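You operate a simulated robot arm through the tools that you are given. There is no shell and no other tool. Be economical: measure what you need, move in short steps, check, and stop when the job is done.

The job below is to be done with a simulated robot arm. You get a single attempt, and the scene is never put back.

Task
Put things in order on the long oak table. At the end: the blue book with a paper slip stands where the pink card bundle (marked "ROSES") stood; the white card bundle (marked "SEEDS") is in the brown tray (marked "INCOMING"); the white blotter block one with a wooden top stands on top of the purple box (marked "LABELS"); the pink card bundle stands where the white card bundle stood; whatever was shut is shut again. Leave all else as you found it, and nothing knocked over.

Only the result counts: the job must be done as asked and must still hold three seconds after the hand-in. Knocking over, shifting, dropping, spilling or breaking anything else fails it.

Robot
A 7-joint arm with a two-finger parallel gripper, fixed in place. Base frame: the origin is at the foot of the arm, x ahead of it, y to its left, z up; the work surface is at about z = 0.76. Units: m, rad, N and s.
With the tool pointing down near the work surface it reaches from about 0.3 to 0.7 m from the base axis. Its first joint turns from -1.152 to 1.152 rad. Payload 1.57 kg.
The tool frame sits at the grasp point between the pads (the TCP): z along the fingers, y along the line on which they close. The tips reach 0.03 m beyond it. The gripper opens to 0.11 m. The fingers are 0.024 m wide and 0.012 m thick; the gripper's body (0.048 by 0.112 m) begins 0.078 m behind the TCP.
Orientation is that of the tool frame in the base frame, as [roll, pitch, yaw] about the fixed x, y, z axes, in that order (R = Rz(yaw) Ry(pitch) Rx(roll)). With the fingers straight down and closing along the base's y, the tool's x points along the base's -x, its y along +y and its z along -z.

Tools
- The arm moves only by the tool play_rows. Its argument "moves" is text: rows parted by semicolons, each of 7 numbers parted by spaces: the shift along the base's x, y, z in mm, then the turn, a rotation vector about the base's x, y, z in rad, then the gripper command, from -1 (shut) to 1 (fully open), values between in proportion. In form: dx dy dz ax ay az fingers; .... A call has 1 to 12 rows; each row shifts and turns the commanded pose from where the row before left it. Each row takes 0.2 s and may step no farther than 0.05 m and 0.15 rad from the row before; otherwise, or with a gripper value out of range, the whole call is refused. Where a pose cannot be reached the arm comes as near as it can. A force on the tool above 40 N (or 10 N above the force at the start of the call, whichever is more), or a blocked arm, ends the call early, and 0.2 s more pass. The fingers move at their own pace (about 0.108 m/s each) and stop on an object; they squeeze with about 38 N. The grip force told is the motor's: it shows also when the fingers shut on nothing. Time passes only in rows, and 0.2 s behind the last, so rows that do not move let the fingers close. It gives the time, the measured TCP pose, the force on the tool (base axes), the opening and the grip force at its end, in the units of the frame above (readings bear some noise).
- Cameras (640 x 400 px; columns grow to the right, rows downward): "scene" is fixed at [0.1738, -0.4192, 1.3787]; the picture's right is [0.52, -0.85, 0.00], its down [-0.67, -0.41, -0.61] and it looks along [0.52, 0.32, -0.79] (base axes); focal length 293 px, centre (320, 200). "wrist" rides on the gripper at [0.07, 0.016, -0.141] in the tool frame; the picture's right is [-0.23, 0.97, 0.00], its down [-0.86, -0.20, -0.48] and it looks along [-0.47, -0.11, 0.88] (tool axes); focal length 222 px, centre (320, 200). There is no depth. A picture from a camera that has moved, and an enlarged one, comes with that camera's place and axes in the base frame and with its lens.
- grab_frame(camera): a new picture of that camera. The clock stands still meanwhile.
- close_up(camera, box): a new picture of the part [left, top, right, bottom] of that camera's present view, enlarged. The clock stands still meanwhile.
- close_job(): hands the job in; it is judged then, once.

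Go step by step. Nothing tells you positions but the pictures and the camera data: compare them with the known pose of the tool, close in by small moves and look again before you grip or let go. The budget is 120 turns and 64 pictures, counting those below and the enlarged ones. Unless the task says otherwise, let go and move clear before handing in.

The tools are called after ">>>" as a command line: name --argument value ..., lists and objects as JSON in quotes. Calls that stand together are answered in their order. play_rows: Moves the arm, as the interface text tells. Its arguments: {"type":"object","properties":{"moves":{"type":"string"}},"required":["moves"]} The other tools are called the same way: grab_frame (camera) takes a picture; close_up (camera, box) takes an enlarged picture of a part of a camera's view; close_job () hands the job in.

At the start:

```text
time_s: 0.0
tcp_pos: [0.4193, 0.1001, 1.0674]
ee_rot: [-3.141, 0.0, -3.141]
force: [-0.5, 0.4, 0.3]
grip_width: 0.1101
gripper_force: 0.1
```

scene: 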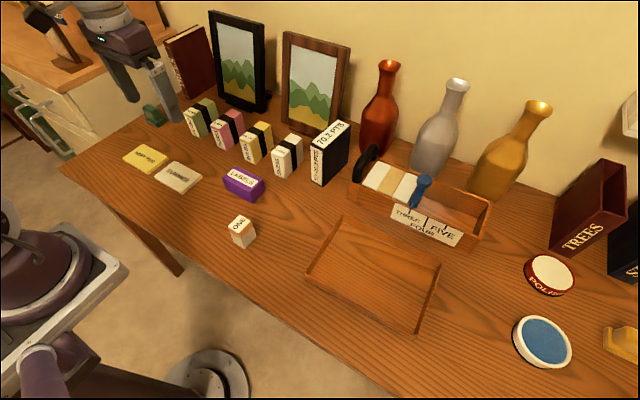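
wrist: 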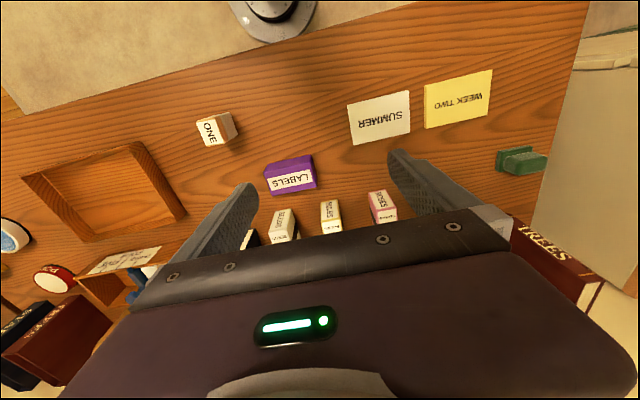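

I see the table with a row of card bundles, a purple box, blotter blocks and trays. I'll enlarge the parts that matter to identify them.

>>> close_up --camera "scene" --box '[120, 80, 360, 230]'

>>> close_up --camera "scene" --box '[200, 140, 500, 340]'

>>> close_up --camera "scene" --box '[480, 90, 640, 390]'

```text
2.67 times, centred on (240, 155) of scene
camera zoom: at [0.1738, -0.4192, 1.3787], right [0.52, -0.85, 0.0], down [-0.67, -0.41, -0.61], along [0.52, 0.32, -0.79], focal length 781 px, centre (533, 320)
```

zoom: 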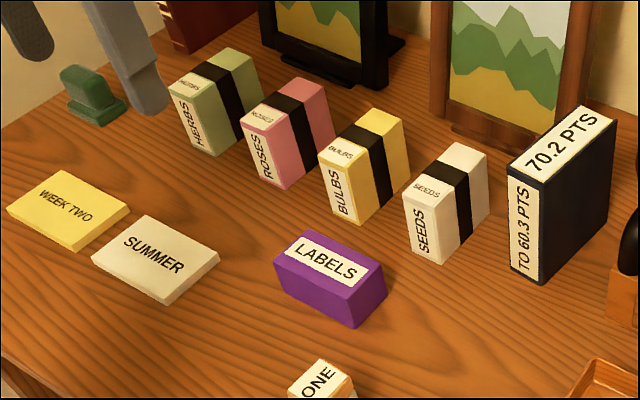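

```text
2.00 times, centred on (350, 240) of scene
camera zoom: at [0.1738, -0.4192, 1.3787], right [0.52, -0.85, 0.0], down [-0.67, -0.41, -0.61], along [0.52, 0.32, -0.79], focal length 586 px, centre (260, 120)
```

zoom: 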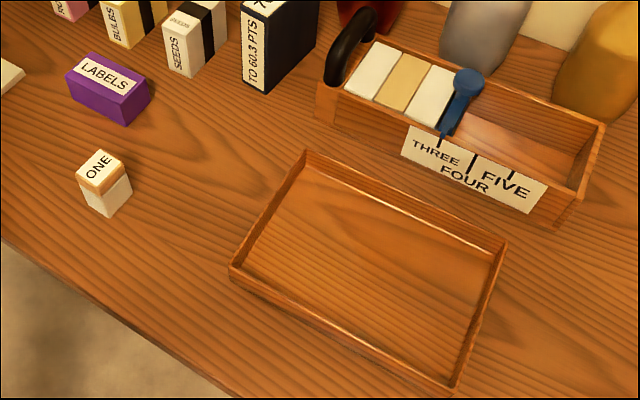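

```text
1.33 times, centred on (560, 240) of scene
camera zoom: at [0.1738, -0.4192, 1.3787], right [0.52, -0.85, 0.0], down [-0.67, -0.41, -0.61], along [0.52, 0.32, -0.79], focal length 390 px, centre (0, 147)
```

zoom: 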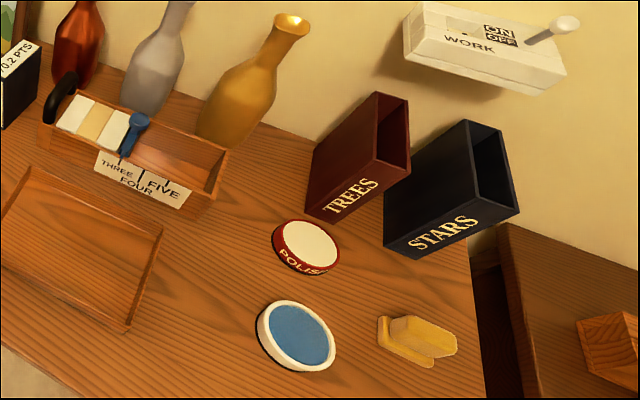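

I have found most of the things. I still need to find the blue book with a slip and the INCOMING tag, so I'll look closer.

>>> close_up --camera "scene" --box '[540, 140, 640, 290]'

>>> close_up --camera "scene" --box '[0, 0, 260, 170]'

>>> close_up --camera "wrist" --box '[0, 80, 280, 400]'

>>> close_up --camera "scene" --box '[280, 100, 380, 200]'

```text
2.67 times, centred on (590, 215) of scene
camera zoom: at [0.1738, -0.4192, 1.3787], right [0.52, -0.85, 0.0], down [-0.67, -0.41, -0.61], along [0.52, 0.32, -0.79], focal length 781 px, centre (-400, 160)
```

zoom: 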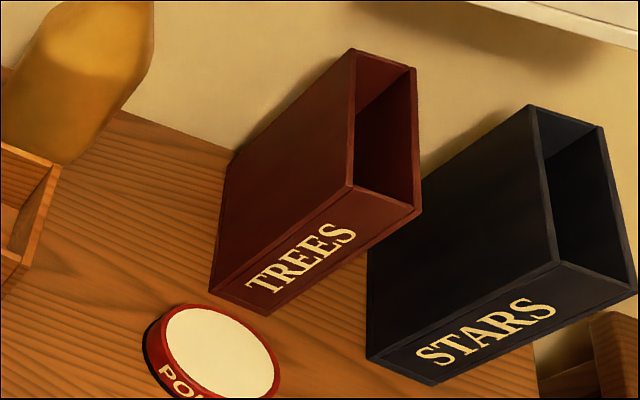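

```text
2.35 times, centred on (130, 85) of scene
camera zoom: at [0.1738, -0.4192, 1.3787], right [0.52, -0.85, 0.0], down [-0.67, -0.41, -0.61], along [0.52, 0.32, -0.79], focal length 689 px, centre (767, 471)
```

zoom: 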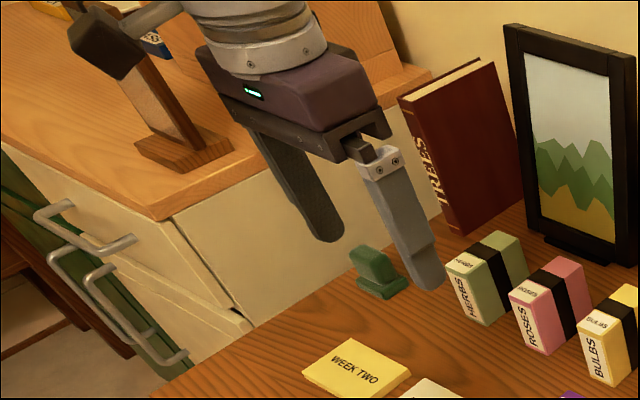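

```text
1.25 times, centred on (140, 240) of wrist
camera zoom: at [0.35, 0.1161, 1.2101], right [0.23, 0.97, 0.0], down [0.86, -0.2, 0.48], along [0.47, -0.11, -0.88], focal length 278 px, centre (545, 150)
```

zoom: 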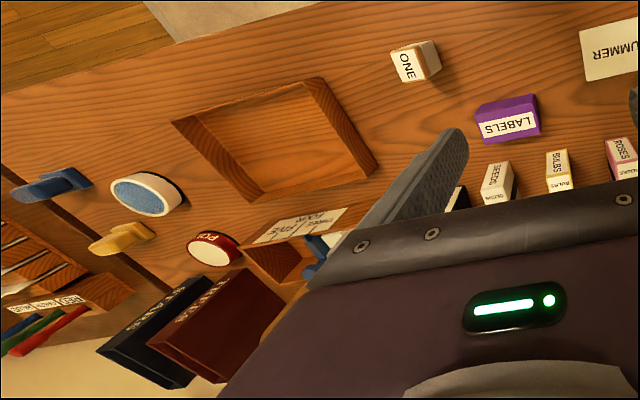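

```text
4.00 times, centred on (330, 150) of scene
camera zoom: at [0.1738, -0.4192, 1.3787], right [0.52, -0.85, 0.0], down [-0.67, -0.41, -0.61], along [0.52, 0.32, -0.79], focal length 1171 px, centre (280, 400)
```

zoom: 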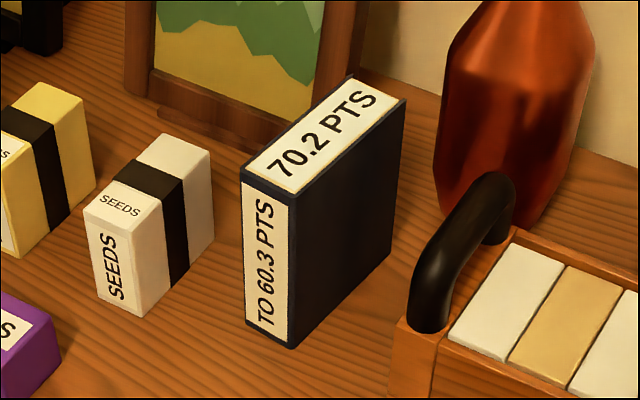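

The navy book in the row (70.2 PTS label), bundles at x≈0.64 with about 0.11 m between them, ONE, LABELS and the low tray are located. I'll swing the hand right, staying high, to read the tray's tag and look around.

>>> play_rows --moves "-10 -50 0 0 0 0 1;-10 -50 0 0 0 0 1;-10 -50 0 0 0 0 1;-10 -50 0 0 0 0 1;0 -50 0 0 0 0 1;0 -50 0 0 0 0 1;0 -50 0 0 0 0 1;0 0 0 0 0 0 1"

>>> grab_frame --camera "wrist"

>>> grab_frame --camera "scene"

```text
refused: row 1 steps farther than a row can; nothing moved
```

```text
54 pictures are left
camera wrist: at [0.35, 0.1161, 1.2101], right [0.23, 0.97, 0.0], down [0.86, -0.2, 0.48], along [0.47, -0.11, -0.88], focal length 222 px, centre (320, 200)
```

wrist: 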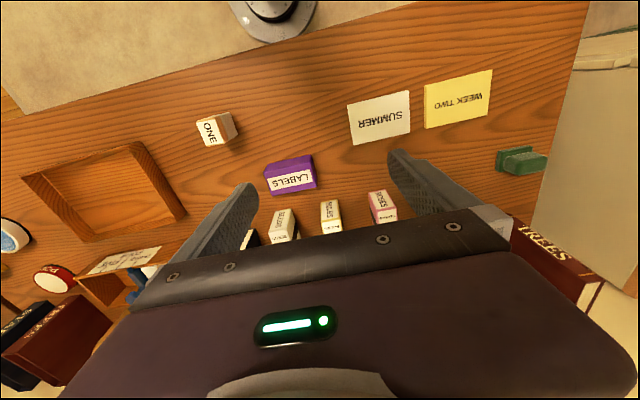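

```text
53 pictures are left
```

scene: 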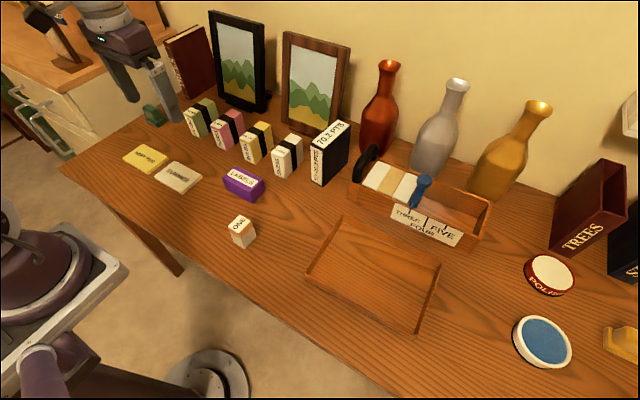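

The step was too long, so I'll repeat it with 45 mm steps and a bit of extra height.

>>> play_rows --moves "-10 -45 0 0 0 0 1;-10 -45 0 0 0 0 1;-10 -45 0 0 0 0 1;-10 -45 0 0 0 0 1;0 -48 0 0 0 0 1;0 -48 0 0 0 0 1;0 -48 0 0 0 0 1;0 -48 0 0 0 0 1;0 0 0 0 0 0 1"

>>> grab_frame --camera "wrist"

>>> close_up --camera "scene" --box '[0, 0, 200, 125]'

```text
time_s: 2.0
tcp_pos: [0.38, -0.2708, 1.0672]
ee_rot: [3.141, 0.0, 3.141]
force: [0.0, -0.2, 1.1]
grip_width: 0.1098
gripper_force: 0.1
```

```text
52 pictures are left
camera wrist: at [0.3097, -0.255, 1.2104], right [0.23, 0.97, 0.0], down [0.86, -0.2, 0.48], along [0.47, -0.11, -0.88], focal length 222 px, centre (320, 200)
```

wrist: 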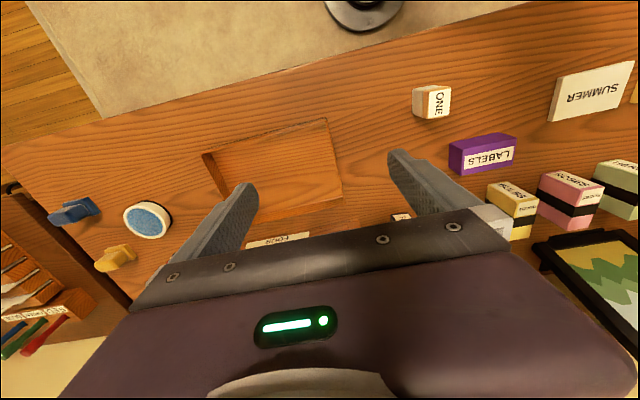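

```text
3.20 times, centred on (100, 62) of scene
camera zoom: at [0.1738, -0.4192, 1.3787], right [0.52, -0.85, 0.0], down [-0.67, -0.41, -0.61], along [0.52, 0.32, -0.79], focal length 937 px, centre (1024, 640)
```

zoom: 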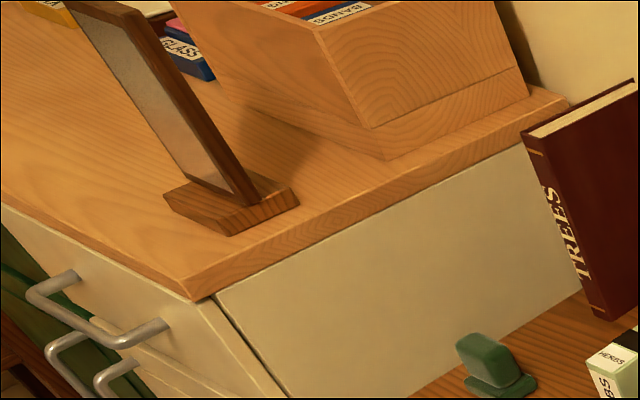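

The tray's near face is still foreshortened. I'll pull the hand back toward the base and tilt to see the tray's front tag and the row of books.

>>> play_rows --moves "-45 0 0 0 0 0 1;-35 0 0 0 0 0 1;0 0 0 0 -0.14 0 1;0 0 0 0 -0.14 0 1;0 0 0 0 -0.14 0 1;0 0 0 0 -0.14 0 1;0 0 0 0 0 0 1"

>>> grab_frame --camera "wrist"

>>> close_up --camera "scene" --box '[280, 200, 460, 350]'

```text
time_s: 3.6
tcp_pos: [0.2987, -0.2718, 1.068]
ee_rot: [3.14, 0.56, 3.14]
force: [-0.7, 1.3, 0.0]
grip_width: 0.1101
gripper_force: 0.0
```

```text
50 pictures are left
camera wrist: at [0.1653, -0.2552, 1.1513], right [0.19, 0.97, 0.12], down [0.47, -0.2, 0.86], along [0.86, -0.11, -0.5], focal length 222 px, centre (320, 200)
```

wrist: 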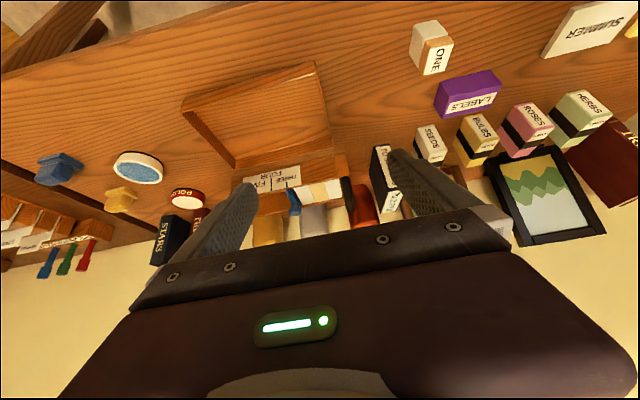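

```text
2.67 times, centred on (370, 275) of scene
camera zoom: at [0.1738, -0.4192, 1.3787], right [0.52, -0.85, 0.0], down [-0.67, -0.41, -0.61], along [0.52, 0.32, -0.79], focal length 781 px, centre (187, 0)
```

zoom: 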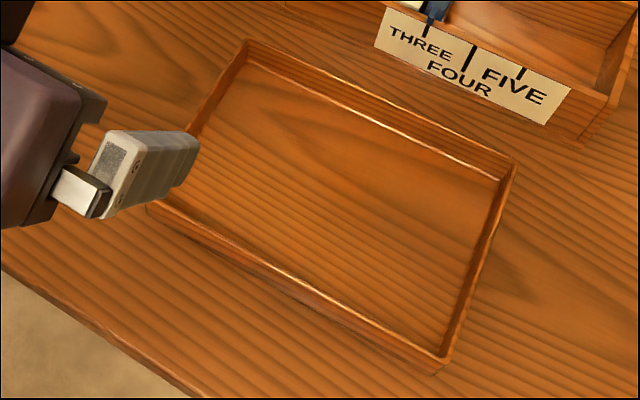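

No tag is visible on the near face yet. I'll enlarge the wrist view of the tray and of the right side.

>>> close_up --camera "wrist" --box '[170, 50, 350, 190]'

>>> close_up --camera "wrist" --box '[0, 140, 220, 280]'

>>> close_up --camera "wrist" --box '[340, 80, 520, 230]'

```text
2.86 times, centred on (260, 120) of wrist
camera zoom: at [0.1653, -0.2552, 1.1513], right [0.19, 0.97, 0.12], down [0.47, -0.2, 0.86], along [0.86, -0.11, -0.5], focal length 635 px, centre (491, 429)
```

zoom: 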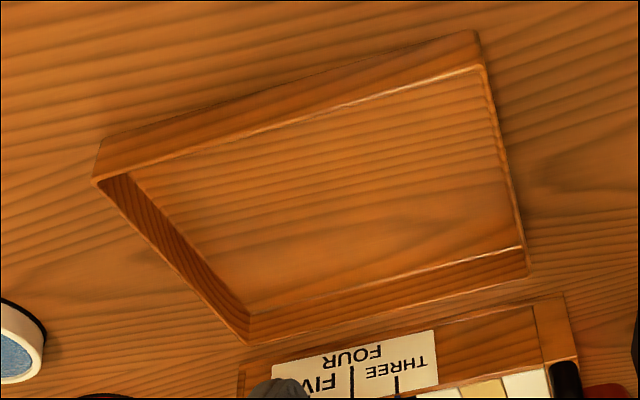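

```text
2.86 times, centred on (110, 210) of wrist
camera zoom: at [0.1653, -0.2552, 1.1513], right [0.19, 0.97, 0.12], down [0.47, -0.2, 0.86], along [0.86, -0.11, -0.5], focal length 635 px, centre (920, 171)
```

zoom: 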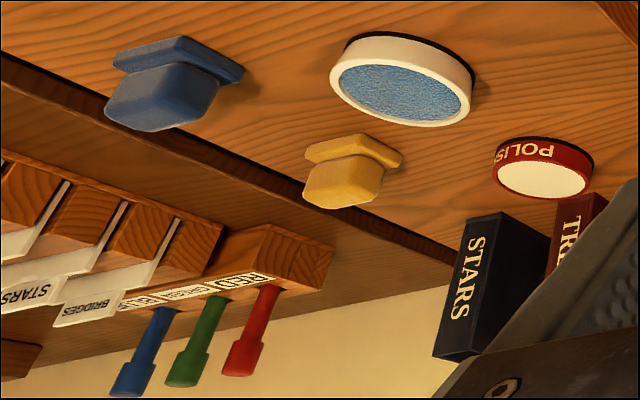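

```text
2.67 times, centred on (430, 155) of wrist
camera zoom: at [0.1653, -0.2552, 1.1513], right [0.19, 0.97, 0.12], down [0.47, -0.2, 0.86], along [0.86, -0.11, -0.5], focal length 592 px, centre (27, 320)
```

zoom: 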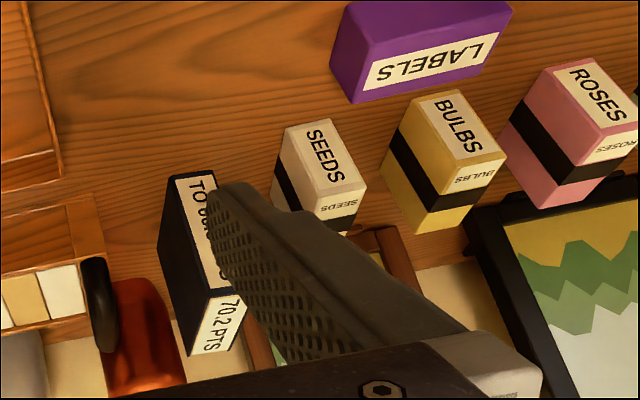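

The tray's near and left faces carry no tag. I'll look at its right face from further right and lower, and at the book from there too.

>>> play_rows --moves "0 -48 0 0 0 0 1;0 -48 0 0 0 0 1;0 -48 0 0 0 0 1;0 -48 0 0 0 0.1 1;0 -48 0 0 0 0.1 1;0 -40 0 0 0 0.14 1;0 0 0 0 0 0.14 1;0 0 0 0 0 0 1"

>>> grab_frame --camera "wrist"

```text
time_s: 5.4
tcp_pos: [0.3056, -0.4934, 1.0691]
ee_rot: [-3.14, 0.557, -2.823]
force: [-0.2, 0.2, 0.7]
grip_width: 0.11
gripper_force: 0.2
out of reach, approached as far as the arm can: row 5, 6, 7
```

```text
45 pictures are left
camera wrist: at [0.1731, -0.5203, 1.1544], right [-0.12, 0.99, 0.12], down [0.51, -0.04, 0.86], along [0.85, 0.17, -0.5], focal length 222 px, centre (320, 200)
```

wrist: 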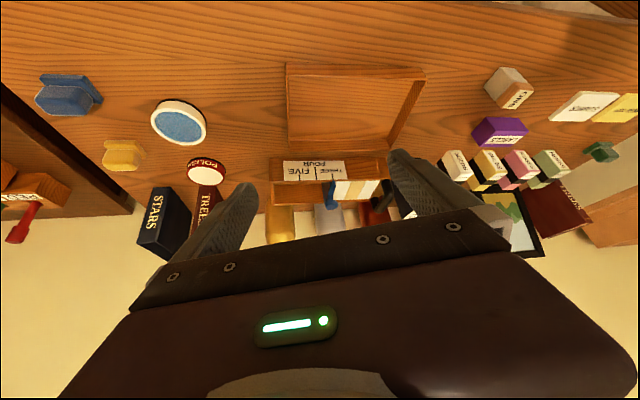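

The right face appears bare too, but this is the only tray within reach, so it is the one. I bring the tool back to vertical and go above the white SEEDS bundle.

>>> play_rows --moves "0 45 0 0 0 0 1;0 45 0 0 0 -0.1 1;0 45 0 0 0 -0.1 1;0 45 0 0 0 -0.1 1;0 45 0 0 0.14 0 1;30 20 0 0 0.14 0 1;30 20 0 0 0.14 0 1;30 20 0 0 0.14 0 1;40 20 0 0 0 0 1;45 0 0 0 0 0 1;0 0 0 0 0 0 1"

```text
time_s: 7.8
tcp_pos: [0.4795, -0.1876, 1.0681]
ee_rot: [3.132, -0.002, -3.128]
force: [-0.4, 0.3, -0.1]
grip_width: 0.1101
gripper_force: 0.0
```

>>> play_rows --moves "25 40 0 -0.009 0 -0.0136 1;25 40 0 0 0 0 1;25 40 0 0 0 0 1;25 38 0 0 0 0 1;0 0 0 0 0 0 1"

>>> grab_frame --camera "wrist"

>>> grab_frame --camera "scene"

```text
time_s: 9.0
tcp_pos: [0.5811, -0.0315, 1.0694]
ee_rot: [-3.141, -0.002, -3.141]
force: [-0.1, -0.7, -0.3]
grip_width: 0.1103
gripper_force: 0.0
```

```text
44 pictures are left
camera wrist: at [0.512, -0.0144, 1.2125], right [0.23, 0.97, 0.0], down [0.86, -0.2, 0.48], along [0.47, -0.11, -0.88], focal length 222 px, centre (320, 200)
```

wrist: 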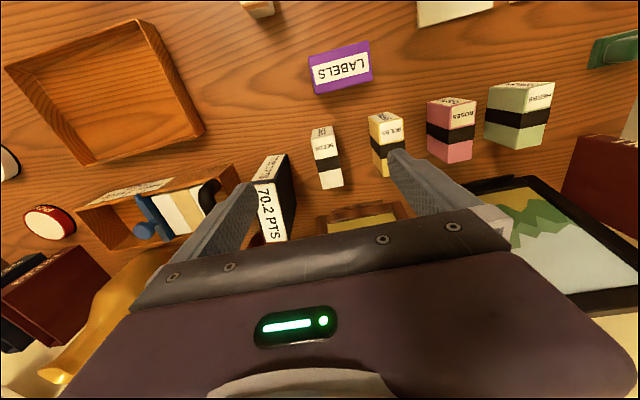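

```text
43 pictures are left
```

scene: 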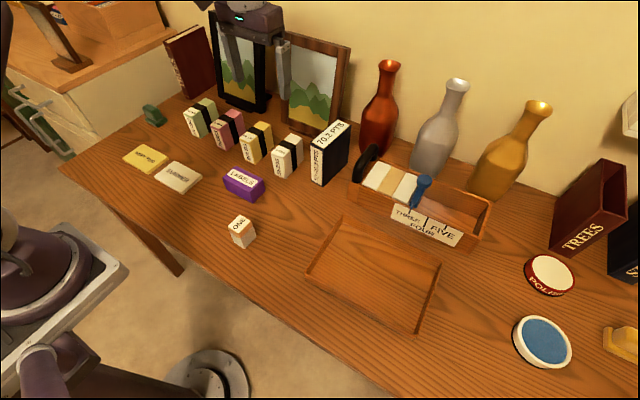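

The wrist view shows the row from above. I'll enlarge it to measure SEEDS, the book and the rest, plus the tray.

>>> close_up --camera "wrist" --box '[240, 100, 400, 250]'

>>> close_up --camera "wrist" --box '[360, 60, 580, 200]'

>>> close_up --camera "wrist" --box '[0, 0, 240, 200]'

```text
2.67 times, centred on (320, 175) of wrist
camera zoom: at [0.512, -0.0144, 1.2125], right [0.23, 0.97, 0.0], down [0.86, -0.2, 0.48], along [0.47, -0.11, -0.88], focal length 592 px, centre (320, 267)
```

zoom: 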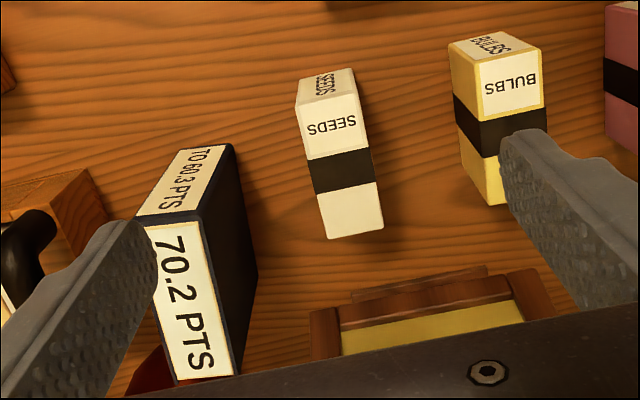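

```text
2.86 times, centred on (470, 130) of wrist
camera zoom: at [0.512, -0.0144, 1.2125], right [0.23, 0.97, 0.0], down [0.86, -0.2, 0.48], along [0.47, -0.11, -0.88], focal length 635 px, centre (-109, 400)
```

zoom: 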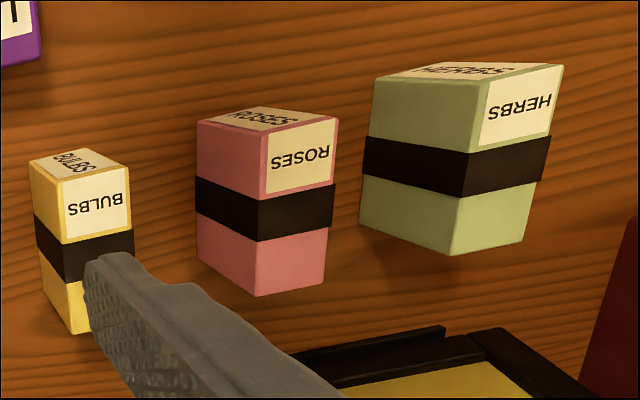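

```text
2.00 times, centred on (120, 100) of wrist
camera zoom: at [0.512, -0.0144, 1.2125], right [0.23, 0.97, 0.0], down [0.86, -0.2, 0.48], along [0.47, -0.11, -0.88], focal length 444 px, centre (720, 400)
```

zoom: 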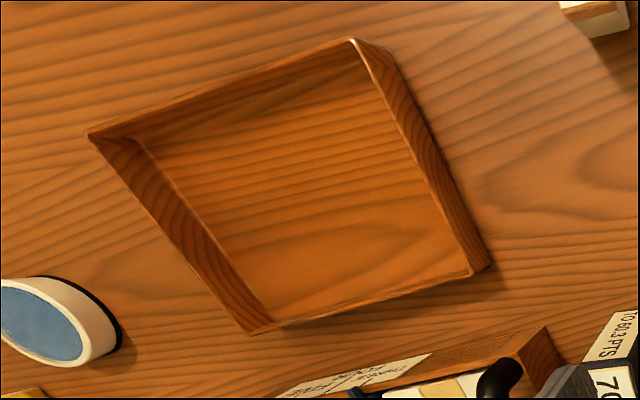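

SEEDS centre is about (0.643, -0.028) and ROSES about (0.643, 0.194), both 0.04 × 0.09 × 0.077. The book is about (0.684, -0.138), turned about -0.14 rad. I'll line up over SEEDS and descend partway.

>>> play_rows --moves "31 2 0 0 0 0 0.36;31 1 0 0 0 0 0.36;0 0 -45 0 0 0 0.36;0 0 -45 0 0 0 0.36;0 0 -45 0 0 0 0.36;0 0 -30 0 0 0 0.36;0 0 0 0 0 0 0.36"

>>> grab_frame --camera "wrist"

>>> close_up --camera "scene" --box '[220, 60, 380, 200]'

```text
time_s: 10.6
tcp_pos: [0.6429, -0.0299, 0.9046]
ee_rot: [-3.141, 0.002, 3.141]
force: [0.4, -0.7, 0.0]
grip_width: 0.0748
gripper_force: 0.2
```

```text
39 pictures are left
camera wrist: at [0.5746, -0.0126, 1.0477], right [0.23, 0.97, 0.0], down [0.86, -0.2, 0.48], along [0.47, -0.11, -0.88], focal length 222 px, centre (320, 200)
```

wrist: 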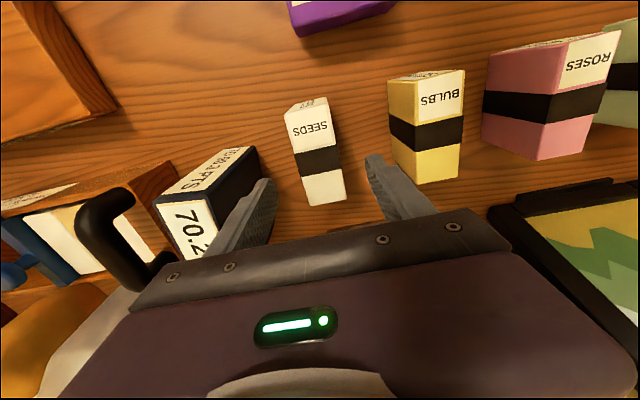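

```text
2.86 times, centred on (300, 130) of scene
camera zoom: at [0.1738, -0.4192, 1.3787], right [0.52, -0.85, 0.0], down [-0.67, -0.41, -0.61], along [0.52, 0.32, -0.79], focal length 837 px, centre (377, 400)
```

zoom: 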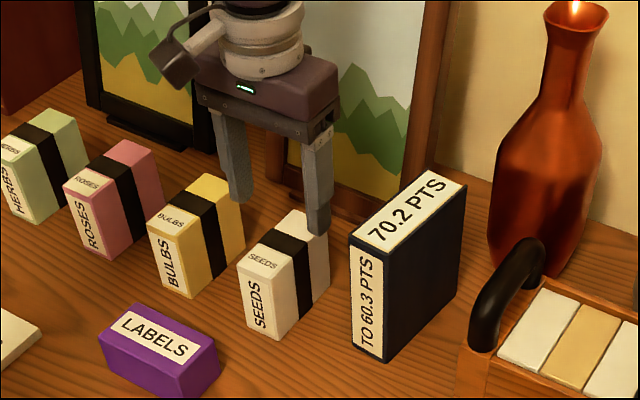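

The tool is centred over SEEDS at (0.643, -0.030). I go down and close.

>>> play_rows --moves "0 0 -40 0 0 0 0.36;0 0 -40 0 0 0 0.36;0 0 -18 0 0 0 0.36;0 0 0 0 0 0 0.36;0 0 0 0 0 0 -1;0 0 0 0 0 0 -1;0 0 0 0 0 0 -1"

```text
time_s: 12.2
tcp_pos: [0.643, -0.0275, 0.8049]
ee_rot: [-3.14, -0.001, -3.139]
force: [0.3, -0.4, 0.0]
grip_width: 0.0397
gripper_force: 37.7
```

SEEDS is held (0.040 m). I lift it and carry it over the tray, swinging in front of the book and caddy.

>>> play_rows --moves "0 0 45 0 0 0 -1;0 0 45 0 0 0 -1;0 0 45 0 0 0 -1;-45 0 0 0 0 0 -1;-45 0 0 0 0 0 -1;-15 -43 0 0 0 0 -1;-14 -43 0 0 0 0 -1;-14 -43 0 0 0 0 -1;-14 -43 0 0 0 0 -1;-14 -43 0 0 0 0 -1;-7 -44 0 0 0 0 -1;-6 -44 0 0 0 0 -1"

>>> play_rows --moves "0 -42 0 0 0 0 -1;0 0 -40 0 0 0 -1;0 0 0 0 0 0 -1"

>>> grab_frame --camera "scene"

>>> grab_frame --camera "wrist"

```text
time_s: 14.8
tcp_pos: [0.4659, -0.3304, 0.941]
ee_rot: [-3.142, 0.0, -3.141]
force: [0.4, -0.3, -0.5]
grip_width: 0.0398
gripper_force: 38.4
```

```text
time_s: 15.6
tcp_pos: [0.4655, -0.373, 0.9015]
ee_rot: [3.141, -0.001, -3.139]
force: [-0.7, 0.2, -1.9]
grip_width: 0.0396
gripper_force: 38.0
```

```text
37 pictures are left
```

scene: 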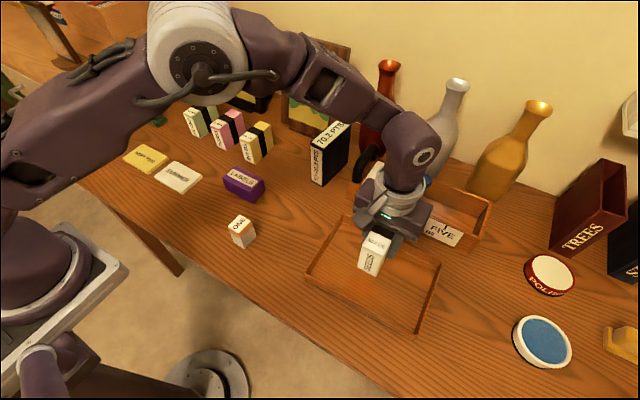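

```text
36 pictures are left
camera wrist: at [0.3969, -0.3581, 1.0437], right [0.23, 0.97, 0.0], down [0.86, -0.2, 0.48], along [0.47, -0.11, -0.88], focal length 222 px, centre (320, 200)
```

wrist: 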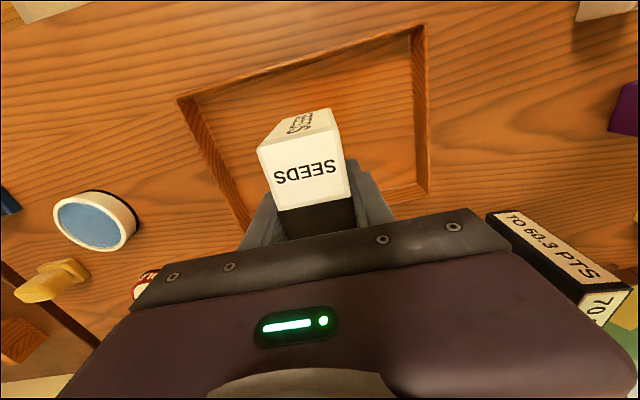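

It hangs centred over the tray. I lower it, slowly at the end, until it touches.

>>> play_rows --moves "0 0 -40 0 0 0 -1;0 0 -35 0 0 0 -1;0 0 -8 0 0 0 -1;0 0 -3 0 0 0 -1;0 0 0 0 0 0 -1"

>>> close_up --camera "scene" --box '[300, 180, 460, 340]'

```text
time_s: 16.8
tcp_pos: [0.4676, -0.3736, 0.8159]
ee_rot: [3.141, -0.001, -3.139]
force: [0.2, -0.3, -2.2]
grip_width: 0.0397
gripper_force: 38.3
```

```text
2.50 times, centred on (380, 260) of scene
camera zoom: at [0.1738, -0.4192, 1.3787], right [0.52, -0.85, 0.0], down [-0.67, -0.41, -0.61], along [0.52, 0.32, -0.79], focal length 732 px, centre (170, 50)
```

zoom: 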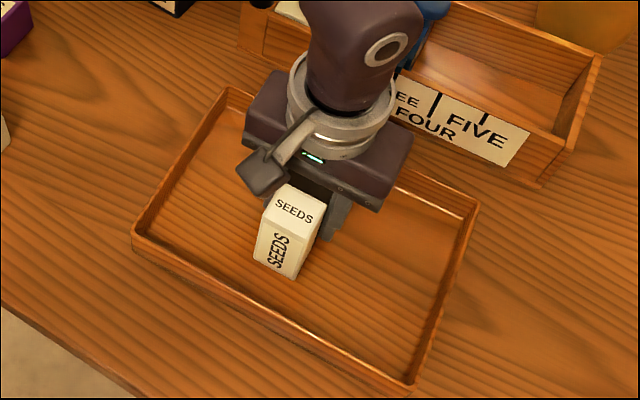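

>>> play_rows --moves "0 0 -3 0 0 0 -1;0 0 -3 0 0 0 -1;0 0 0 0 0 0 -1"

```text
time_s: 17.7
tcp_pos: [0.4694, -0.374, 0.8108]
ee_rot: [-3.138, 0.003, -3.14]
force: [-0.3, 0.4, 6.6]
grip_width: 0.0397
gripper_force: 37.9
stopped in row 3: the force on the tool passed its limit (the readings are from after the stop); the commanded pose is now the measured one
```

Contact: SEEDS stands on the tray floor. I release and rise.

>>> play_rows --moves "0 0 0 0 0 0 -0.1;0 0 0 0 0 0 0.2;0 0 0 0 0 0 0.2;0 0 20 0 0 0 0.2;0 0 40 0 0 0 0.2;0 0 45 0 0 0 0.2;0 0 45 0 0 0 0.2;0 0 0 0 0 0 0.2"

>>> close_up --camera "scene" --box '[300, 120, 500, 340]'

```text
time_s: 19.5
tcp_pos: [0.4682, -0.3715, 0.9603]
ee_rot: [-3.137, 0.0, -3.138]
force: [-0.3, -0.1, 0.3]
grip_width: 0.0659
gripper_force: 0.0
```

```text
1.82 times, centred on (400, 230) of scene
camera zoom: at [0.1738, -0.4192, 1.3787], right [0.52, -0.85, 0.0], down [-0.67, -0.41, -0.61], along [0.52, 0.32, -0.79], focal length 532 px, centre (174, 146)
```

zoom: 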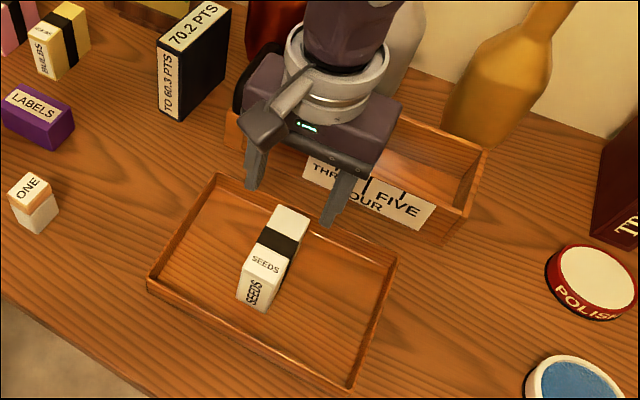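

SEEDS stands in the tray. Next I go above the pink ROSES bundle.

>>> play_rows --moves "0 47 10 0 0 0 0.36;0 47 0 0 0 0 0.36;0 47 0 0 0 0 0.36;0 47 0 0 0 0 0.36;0 47 0 0 0 0 0.36;0 47 0 0 0 0 0.36;0 47 0 0 0 0 0.36;0 47 0 0 0 0 0.36;0 47 0 0 0 0 0.36;0 47 0 0 0 0 0.36;0 47 0 0 0 0 0.36;0 48 0 0 0 0 0.36"

>>> play_rows --moves "45 0 0 0 0 0 0.36;45 0 0 0 0 0 0.36;45 0 0 0 0 0 0.36;41 0 -30 0 0 0 0.36;0 0 -30 0 0 0 0.36;0 0 0 0 0 0 0.36"

>>> grab_frame --camera "wrist"

```text
time_s: 22.1
tcp_pos: [0.4676, 0.1927, 0.9715]
ee_rot: [-3.138, 0.001, -3.138]
force: [0.7, -0.3, 0.1]
grip_width: 0.0747
gripper_force: 0.2
```

```text
refused: row 4 steps farther than a row can; nothing moved
```

```text
33 pictures are left
camera wrist: at [0.3987, 0.2098, 1.1142], right [0.23, 0.97, 0.0], down [0.85, -0.2, 0.48], along [0.47, -0.11, -0.88], focal length 222 px, centre (320, 200)
```

wrist: 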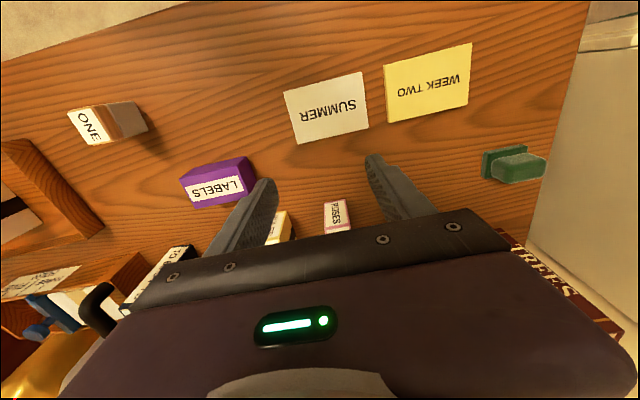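

>>> play_rows --moves "45 0 0 0 0 -0.003 0.36;45 0 0 -0.003 0 0 0.36;45 0 0 0 0 0 0.36;40 0 0 0 0 0 0.36;0 0 -30 0 0 0 0.36;0 0 -30 0 0 0 0.36;0 0 0 0 0 0 0.36"

>>> grab_frame --camera "wrist"

```text
time_s: 23.7
tcp_pos: [0.6439, 0.192, 0.9108]
ee_rot: [-3.134, 0.003, 3.141]
force: [-0.6, -0.9, 0.7]
grip_width: 0.0748
gripper_force: 0.1
```

```text
32 pictures are left
camera wrist: at [0.5748, 0.2095, 1.0534], right [0.23, 0.97, -0.01], down [0.85, -0.2, 0.48], along [0.47, -0.12, -0.88], focal length 222 px, centre (320, 200)
```

wrist: 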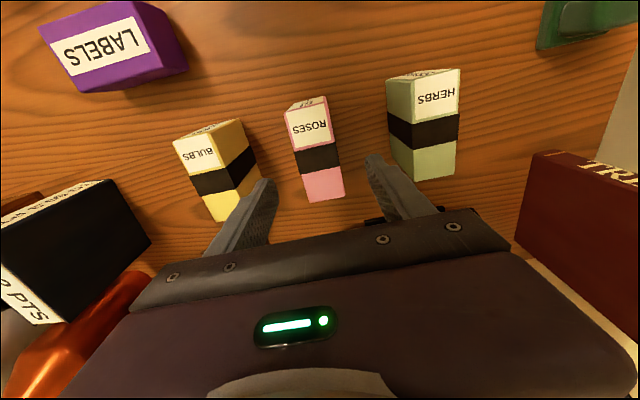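

ROSES centre is about (0.643, 0.190), so the row's pitch is 0.11 m. I fix the small roll, descend and grip.

>>> play_rows --moves "0 -2 -35 0.006 0 0 0.36;0 0 -40 0 0 0 0.36;0 0 -31 0 0 0 0.36;0 0 0 0 0 0 0.36;0 0 0 0 0 0 -0.3;0 0 0 0 0 0 -1;0 0 0 0 0 0 -1;0 0 0 0 0 0 -1"

```text
time_s: 25.5
tcp_pos: [0.6448, 0.1894, 0.8044]
ee_rot: [-3.141, 0.002, 3.14]
force: [0.6, -0.2, 0.4]
grip_width: 0.0396
gripper_force: 38.3
```

ROSES is held. I lift it over BULBS and bring it to the former SEEDS spot.

>>> play_rows --moves "0 0 45 0 0 0 -1;0 0 45 0 0 0 -1;0 0 45 0 0 0 -1;0 -45 0 0 0 0 -1;0 -45 0 0 0 0 -1;0 -45 0 0 0 0 -1;0 -45 0 0 0 0 -1;0 -40 0 0 0 0 -1;0 0 0 0 0 0 -1;0 0 -40 0 0 0 -1;0 0 -40 0 0 0 -1;0 0 0 0 0 0 -1"

>>> close_up --camera "scene" --box '[180, 80, 380, 220]'

```text
time_s: 28.1
tcp_pos: [0.645, -0.0276, 0.8582]
ee_rot: [-3.141, 0.001, 3.139]
force: [-0.7, 1.1, -1.3]
grip_width: 0.0399
gripper_force: 37.8
```

```text
2.86 times, centred on (280, 150) of scene
camera zoom: at [0.1739, -0.4192, 1.3787], right [0.52, -0.85, 0.0], down [-0.67, -0.41, -0.61], along [0.52, 0.32, -0.79], focal length 837 px, centre (434, 343)
```

zoom: 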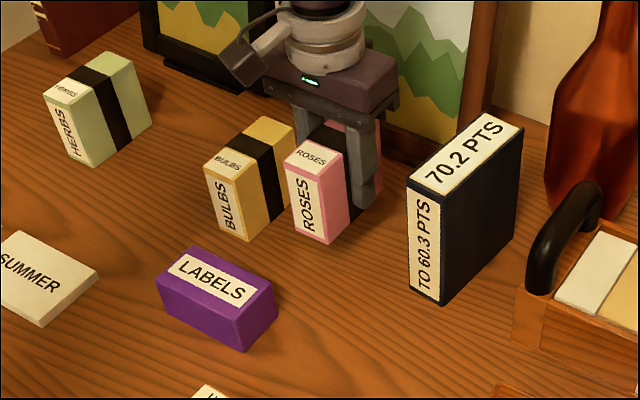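

>>> play_rows --moves "-1 -1 -40 0 0 0 -1;0 0 -9 0 0 0 -1;0 0 -3 0 0 0 -1;0 0 -2 0 0 0 -1;0 0 -2 0 0 0 -1"

```text
time_s: 29.3
tcp_pos: [0.6441, -0.0323, 0.8053]
ee_rot: [-3.138, 0.003, 3.141]
force: [-1.4, -2.9, 16.5]
grip_width: 0.0395
gripper_force: 38.2
```

It's touching the table. I release and rise.

>>> play_rows --moves "0 0 1 0 0 0 -1;0 0 0 0 0 0 -0.1;0 0 0 0 0 0 0.2;0 0 0 0 0 0 0.2;0 0 20 0 0 0 0.2;0 0 40 0 0 0 0.2;0 0 45 0 0 0 0.2;0 0 45 0 0 0 0.2;0 0 0 0 0 0 0.2"

>>> grab_frame --camera "wrist"

>>> close_up --camera "scene" --box '[180, 80, 380, 220]'

```text
time_s: 31.3
tcp_pos: [0.6423, -0.0319, 0.9559]
ee_rot: [3.141, 0.002, 3.139]
force: [-0.2, 0.2, -0.5]
grip_width: 0.0658
gripper_force: 0.1
```

```text
30 pictures are left
camera wrist: at [0.5733, -0.0155, 1.0984], right [0.23, 0.97, 0.0], down [0.85, -0.2, 0.48], along [0.47, -0.11, -0.88], focal length 222 px, centre (320, 200)
```

wrist: 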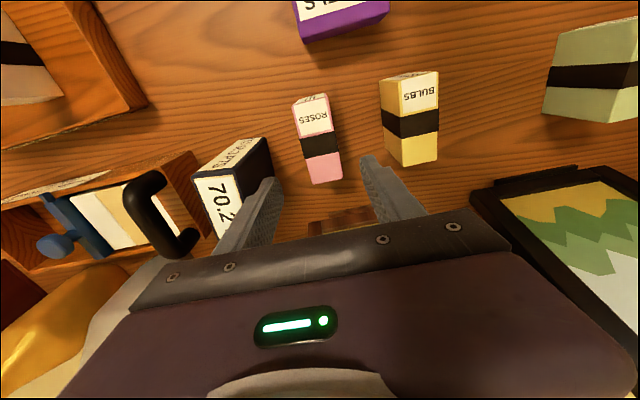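

```text
2.86 times, centred on (280, 150) of scene
camera zoom: at [0.1738, -0.4192, 1.3787], right [0.52, -0.85, 0.0], down [-0.67, -0.41, -0.61], along [0.52, 0.32, -0.79], focal length 837 px, centre (434, 343)
```

zoom: 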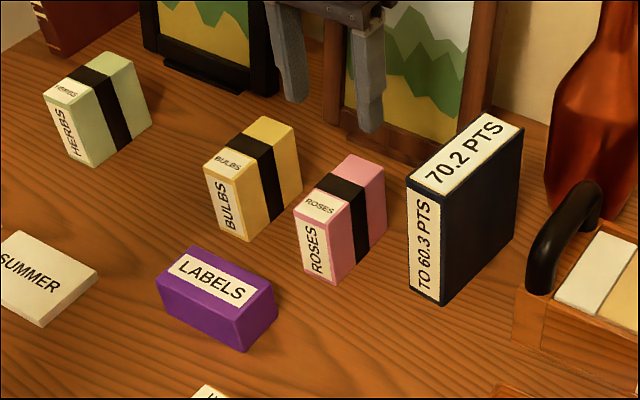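

ROSES stands exactly where SEEDS stood. Next I go above the book, turning the tool by -0.14 rad to match it.

>>> play_rows --moves "0 0 45 0 0 0 0.36;0 -40 0 0 0 0 0.36;10 -40 0 0 0 -0.07 0.36;20 -24 0 0 0 -0.07 0.36;0 0 0 0 0 0 0.36"

>>> grab_frame --camera "wrist"

>>> close_up --camera "scene" --box '[270, 80, 430, 200]'

```text
time_s: 32.5
tcp_pos: [0.6674, -0.1269, 0.9942]
ee_rot: [-3.139, -0.013, 3.042]
force: [0.6, 0.3, 0.5]
grip_width: 0.0748
gripper_force: 0.1
out of reach, approached as far as the arm can: row 4
```

```text
28 pictures are left
camera wrist: at [0.6019, -0.103, 1.1389], right [0.33, 0.95, -0.01], down [0.84, -0.28, 0.47], along [0.44, -0.16, -0.88], focal length 222 px, centre (320, 200)
```

wrist: 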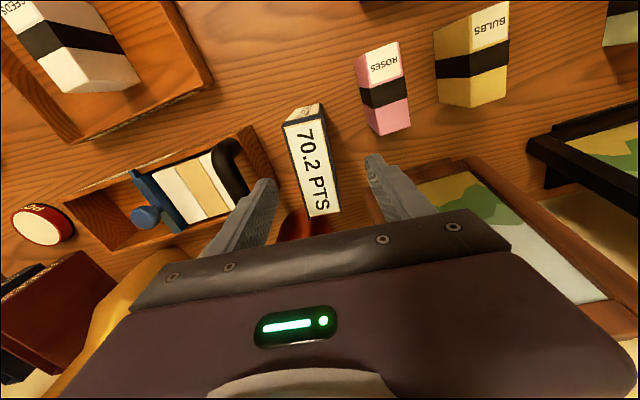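

```text
3.33 times, centred on (350, 140) of scene
camera zoom: at [0.1738, -0.4192, 1.3787], right [0.52, -0.85, 0.0], down [-0.67, -0.41, -0.61], along [0.52, 0.32, -0.79], focal length 976 px, centre (220, 400)
```

zoom: 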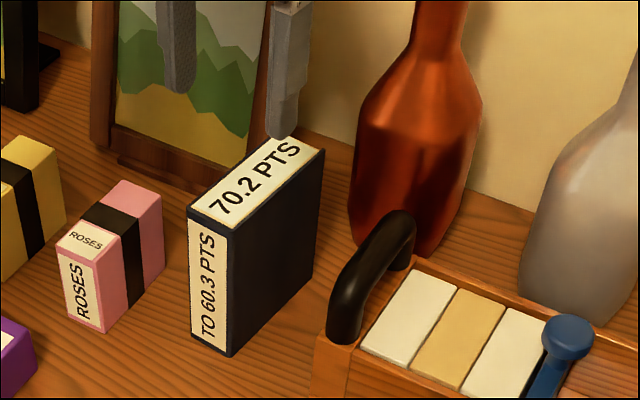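

The book centre is about (0.685, -0.140), yaw about -0.125. The reach is limited up here, so I ease back a bit, descend partway and re-read.

>>> play_rows --moves "-8 -2 0 0 0 0 0.36;0 0 -20 0 0 0 0.36;0 0 -20 0 0 0 0.36;0 0 0 0 0 0 0.36"

```text
time_s: 33.5
tcp_pos: [0.6659, -0.1376, 0.9593]
ee_rot: [-3.141, 0.001, 2.999]
force: [0.4, 0.0, 0.7]
grip_width: 0.0744
gripper_force: 0.1
```

>>> play_rows --moves "0 0 -30 0 0 0.015 0.36;2 0 -30 0 0 0 0.36;2 -1 -35 0 0 0 0.36;0 0 0 0 0 0 0.36"

>>> close_up --camera "scene" --box '[270, 80, 430, 200]'

```text
time_s: 34.5
tcp_pos: [0.6694, -0.1403, 0.863]
ee_rot: [-3.141, 0.001, 3.014]
force: [0.2, 0.5, 0.2]
grip_width: 0.0748
gripper_force: 0.1
```

```text
3.33 times, centred on (350, 140) of scene
camera zoom: at [0.1738, -0.4192, 1.3787], right [0.52, -0.85, 0.0], down [-0.67, -0.41, -0.61], along [0.52, 0.32, -0.79], focal length 976 px, centre (220, 400)
```

zoom: 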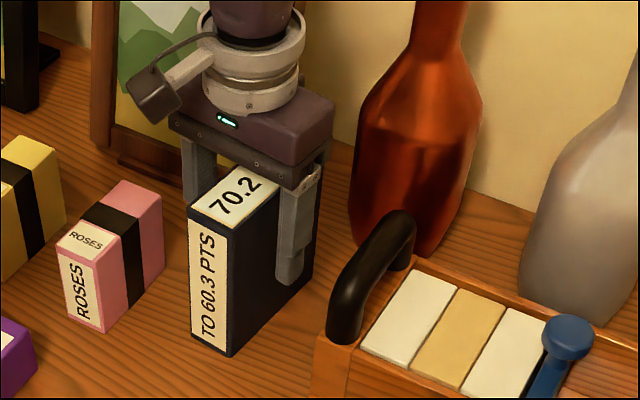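

The fingers straddle the book. I close, check, then lift a little.

>>> play_rows --moves "0 0 0 0 0 0 -0.3;0 0 0 0 0 0 -1;0 0 0 0 0 0 -1;0 0 0 0 0 0 -1;0 0 30 0 0 0 -1;0 0 40 0 0 0 -1;0 0 40 0 0 0 -1;0 0 0 0 0 0 -1"

>>> grab_frame --camera "scene"

```text
time_s: 36.3
tcp_pos: [0.668, -0.1411, 0.9749]
ee_rot: [3.139, 0.002, 3.015]
force: [0.4, 0.4, -4.1]
grip_width: 0.0441
gripper_force: 37.8
```

```text
25 pictures are left
```

scene: 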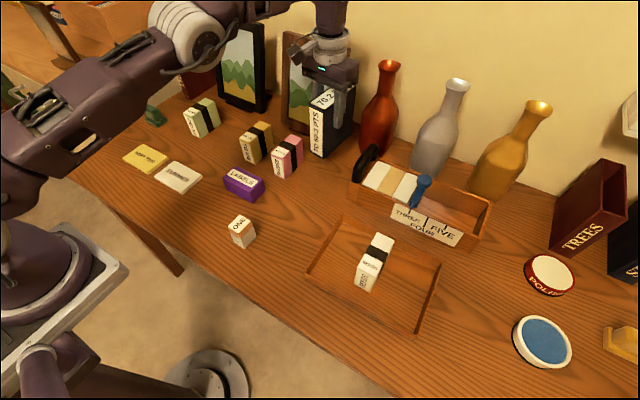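

The book is held. I draw it back toward the base, swing left and straighten it, clear of the row.

>>> play_rows --moves "-45 0 10 0 0 0 -1;-45 0 10 0 0 0 -1;-45 0 0 0 0 0 -1;0 45 0 0 0 0.04 -1;0 45 0 0 0 0.04 -1;0 45 0 0 0 0.047 -1;0 45 0 0 0 0 -1;0 45 0 0 0 0 -1;0 45 0 0 0 0 -1;0 45 0 0 0 0 -1;0 15 0 0 0 0 -1;0 0 0 0 0 0 -1"

>>> play_rows --moves "46 0 0 0 0 0 -1;46 0 0 0 0 0 -1;0 0 -40 0 0 0 -1;0 0 0 0 0 0 -1"

>>> grab_frame --camera "scene"

>>> grab_frame --camera "wrist"

```text
time_s: 38.9
tcp_pos: [0.5315, 0.1921, 0.9935]
ee_rot: [-3.141, 0.002, 3.142]
force: [0.5, -0.4, -4.6]
grip_width: 0.0436
gripper_force: 38.0
```

```text
time_s: 39.9
tcp_pos: [0.6255, 0.1923, 0.9552]
ee_rot: [-3.142, -0.001, -3.14]
force: [0.7, 0.1, -2.7]
grip_width: 0.0438
gripper_force: 38.2
```

```text
24 pictures are left
```

scene: 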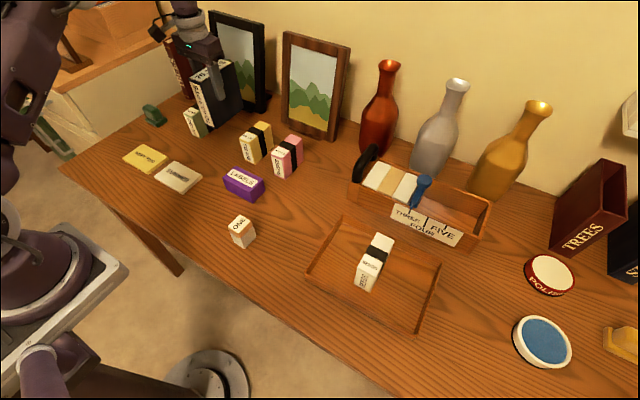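

```text
23 pictures are left
camera wrist: at [0.5564, 0.2078, 1.0981], right [0.23, 0.97, 0.0], down [0.85, -0.2, 0.48], along [0.47, -0.11, -0.88], focal length 222 px, centre (320, 200)
```

wrist: 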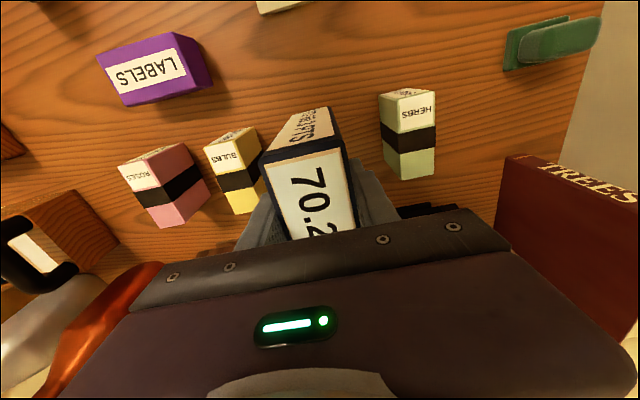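

The book sits right over the ROSES spot, with its front at x≈0.587 and y≈0.192. I shift it 2 mm and lower it.

>>> play_rows --moves "-1 -2 -40 0 0 0 -1;0 0 -38 0 0 0 -1;0 0 -8 0 0 0 -1;0 0 -3 0 0 0 -1;0 0 -2 0 0 0 -1;0 0 0 0 0 0 -1"

```text
time_s: 41.3
tcp_pos: [0.625, 0.189, 0.8642]
ee_rot: [-3.141, 0.002, -3.141]
force: [-3.6, -0.3, 3.7]
grip_width: 0.0439
gripper_force: 38.1
```

>>> play_rows --moves "0 0 -1 0 0 0 -1;0 0 0 0 0 0 -1;0 0 0 0 0 0 -0.1;0 0 0 0 0 0 0.2;0 0 0 0 0 0 0.2;0 0 20 0 0 0 0.2;0 0 40 0 0 0 0.2;0 0 45 0 0 0 0.2;0 0 0 0 0 0 0.2"

>>> grab_frame --camera "wrist"

>>> close_up --camera "scene" --box '[130, 40, 310, 180]'

```text
time_s: 43.3
tcp_pos: [0.6259, 0.1898, 0.9683]
ee_rot: [-3.141, 0.002, -3.141]
force: [0.0, 0.6, -0.3]
grip_width: 0.0661
gripper_force: 0.0
```

```text
22 pictures are left
camera wrist: at [0.5562, 0.2061, 1.1115], right [0.23, 0.97, 0.0], down [0.85, -0.2, 0.48], along [0.47, -0.11, -0.88], focal length 222 px, centre (320, 200)
```

wrist: 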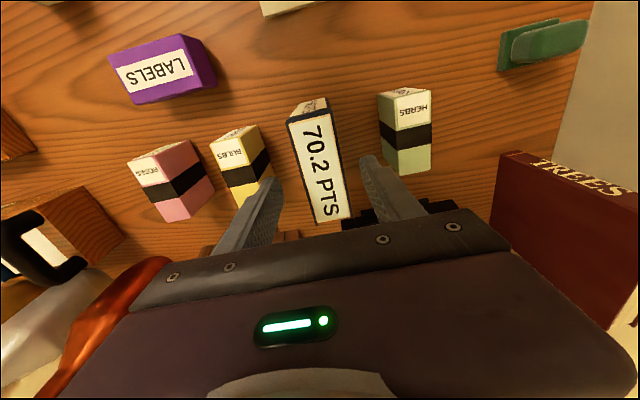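

```text
2.86 times, centred on (220, 110) of scene
camera zoom: at [0.1738, -0.4192, 1.3787], right [0.52, -0.85, 0.0], down [-0.67, -0.41, -0.61], along [0.52, 0.32, -0.79], focal length 837 px, centre (606, 457)
```

zoom: 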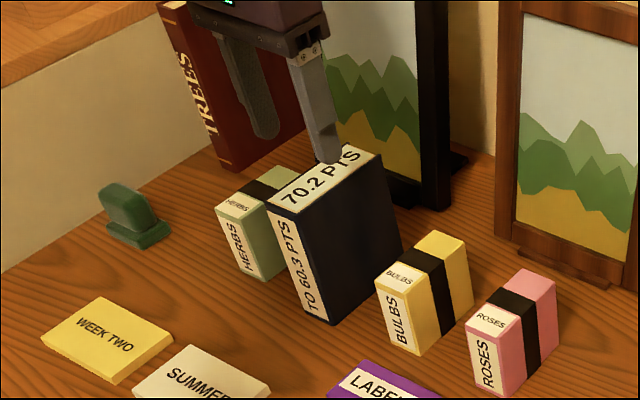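

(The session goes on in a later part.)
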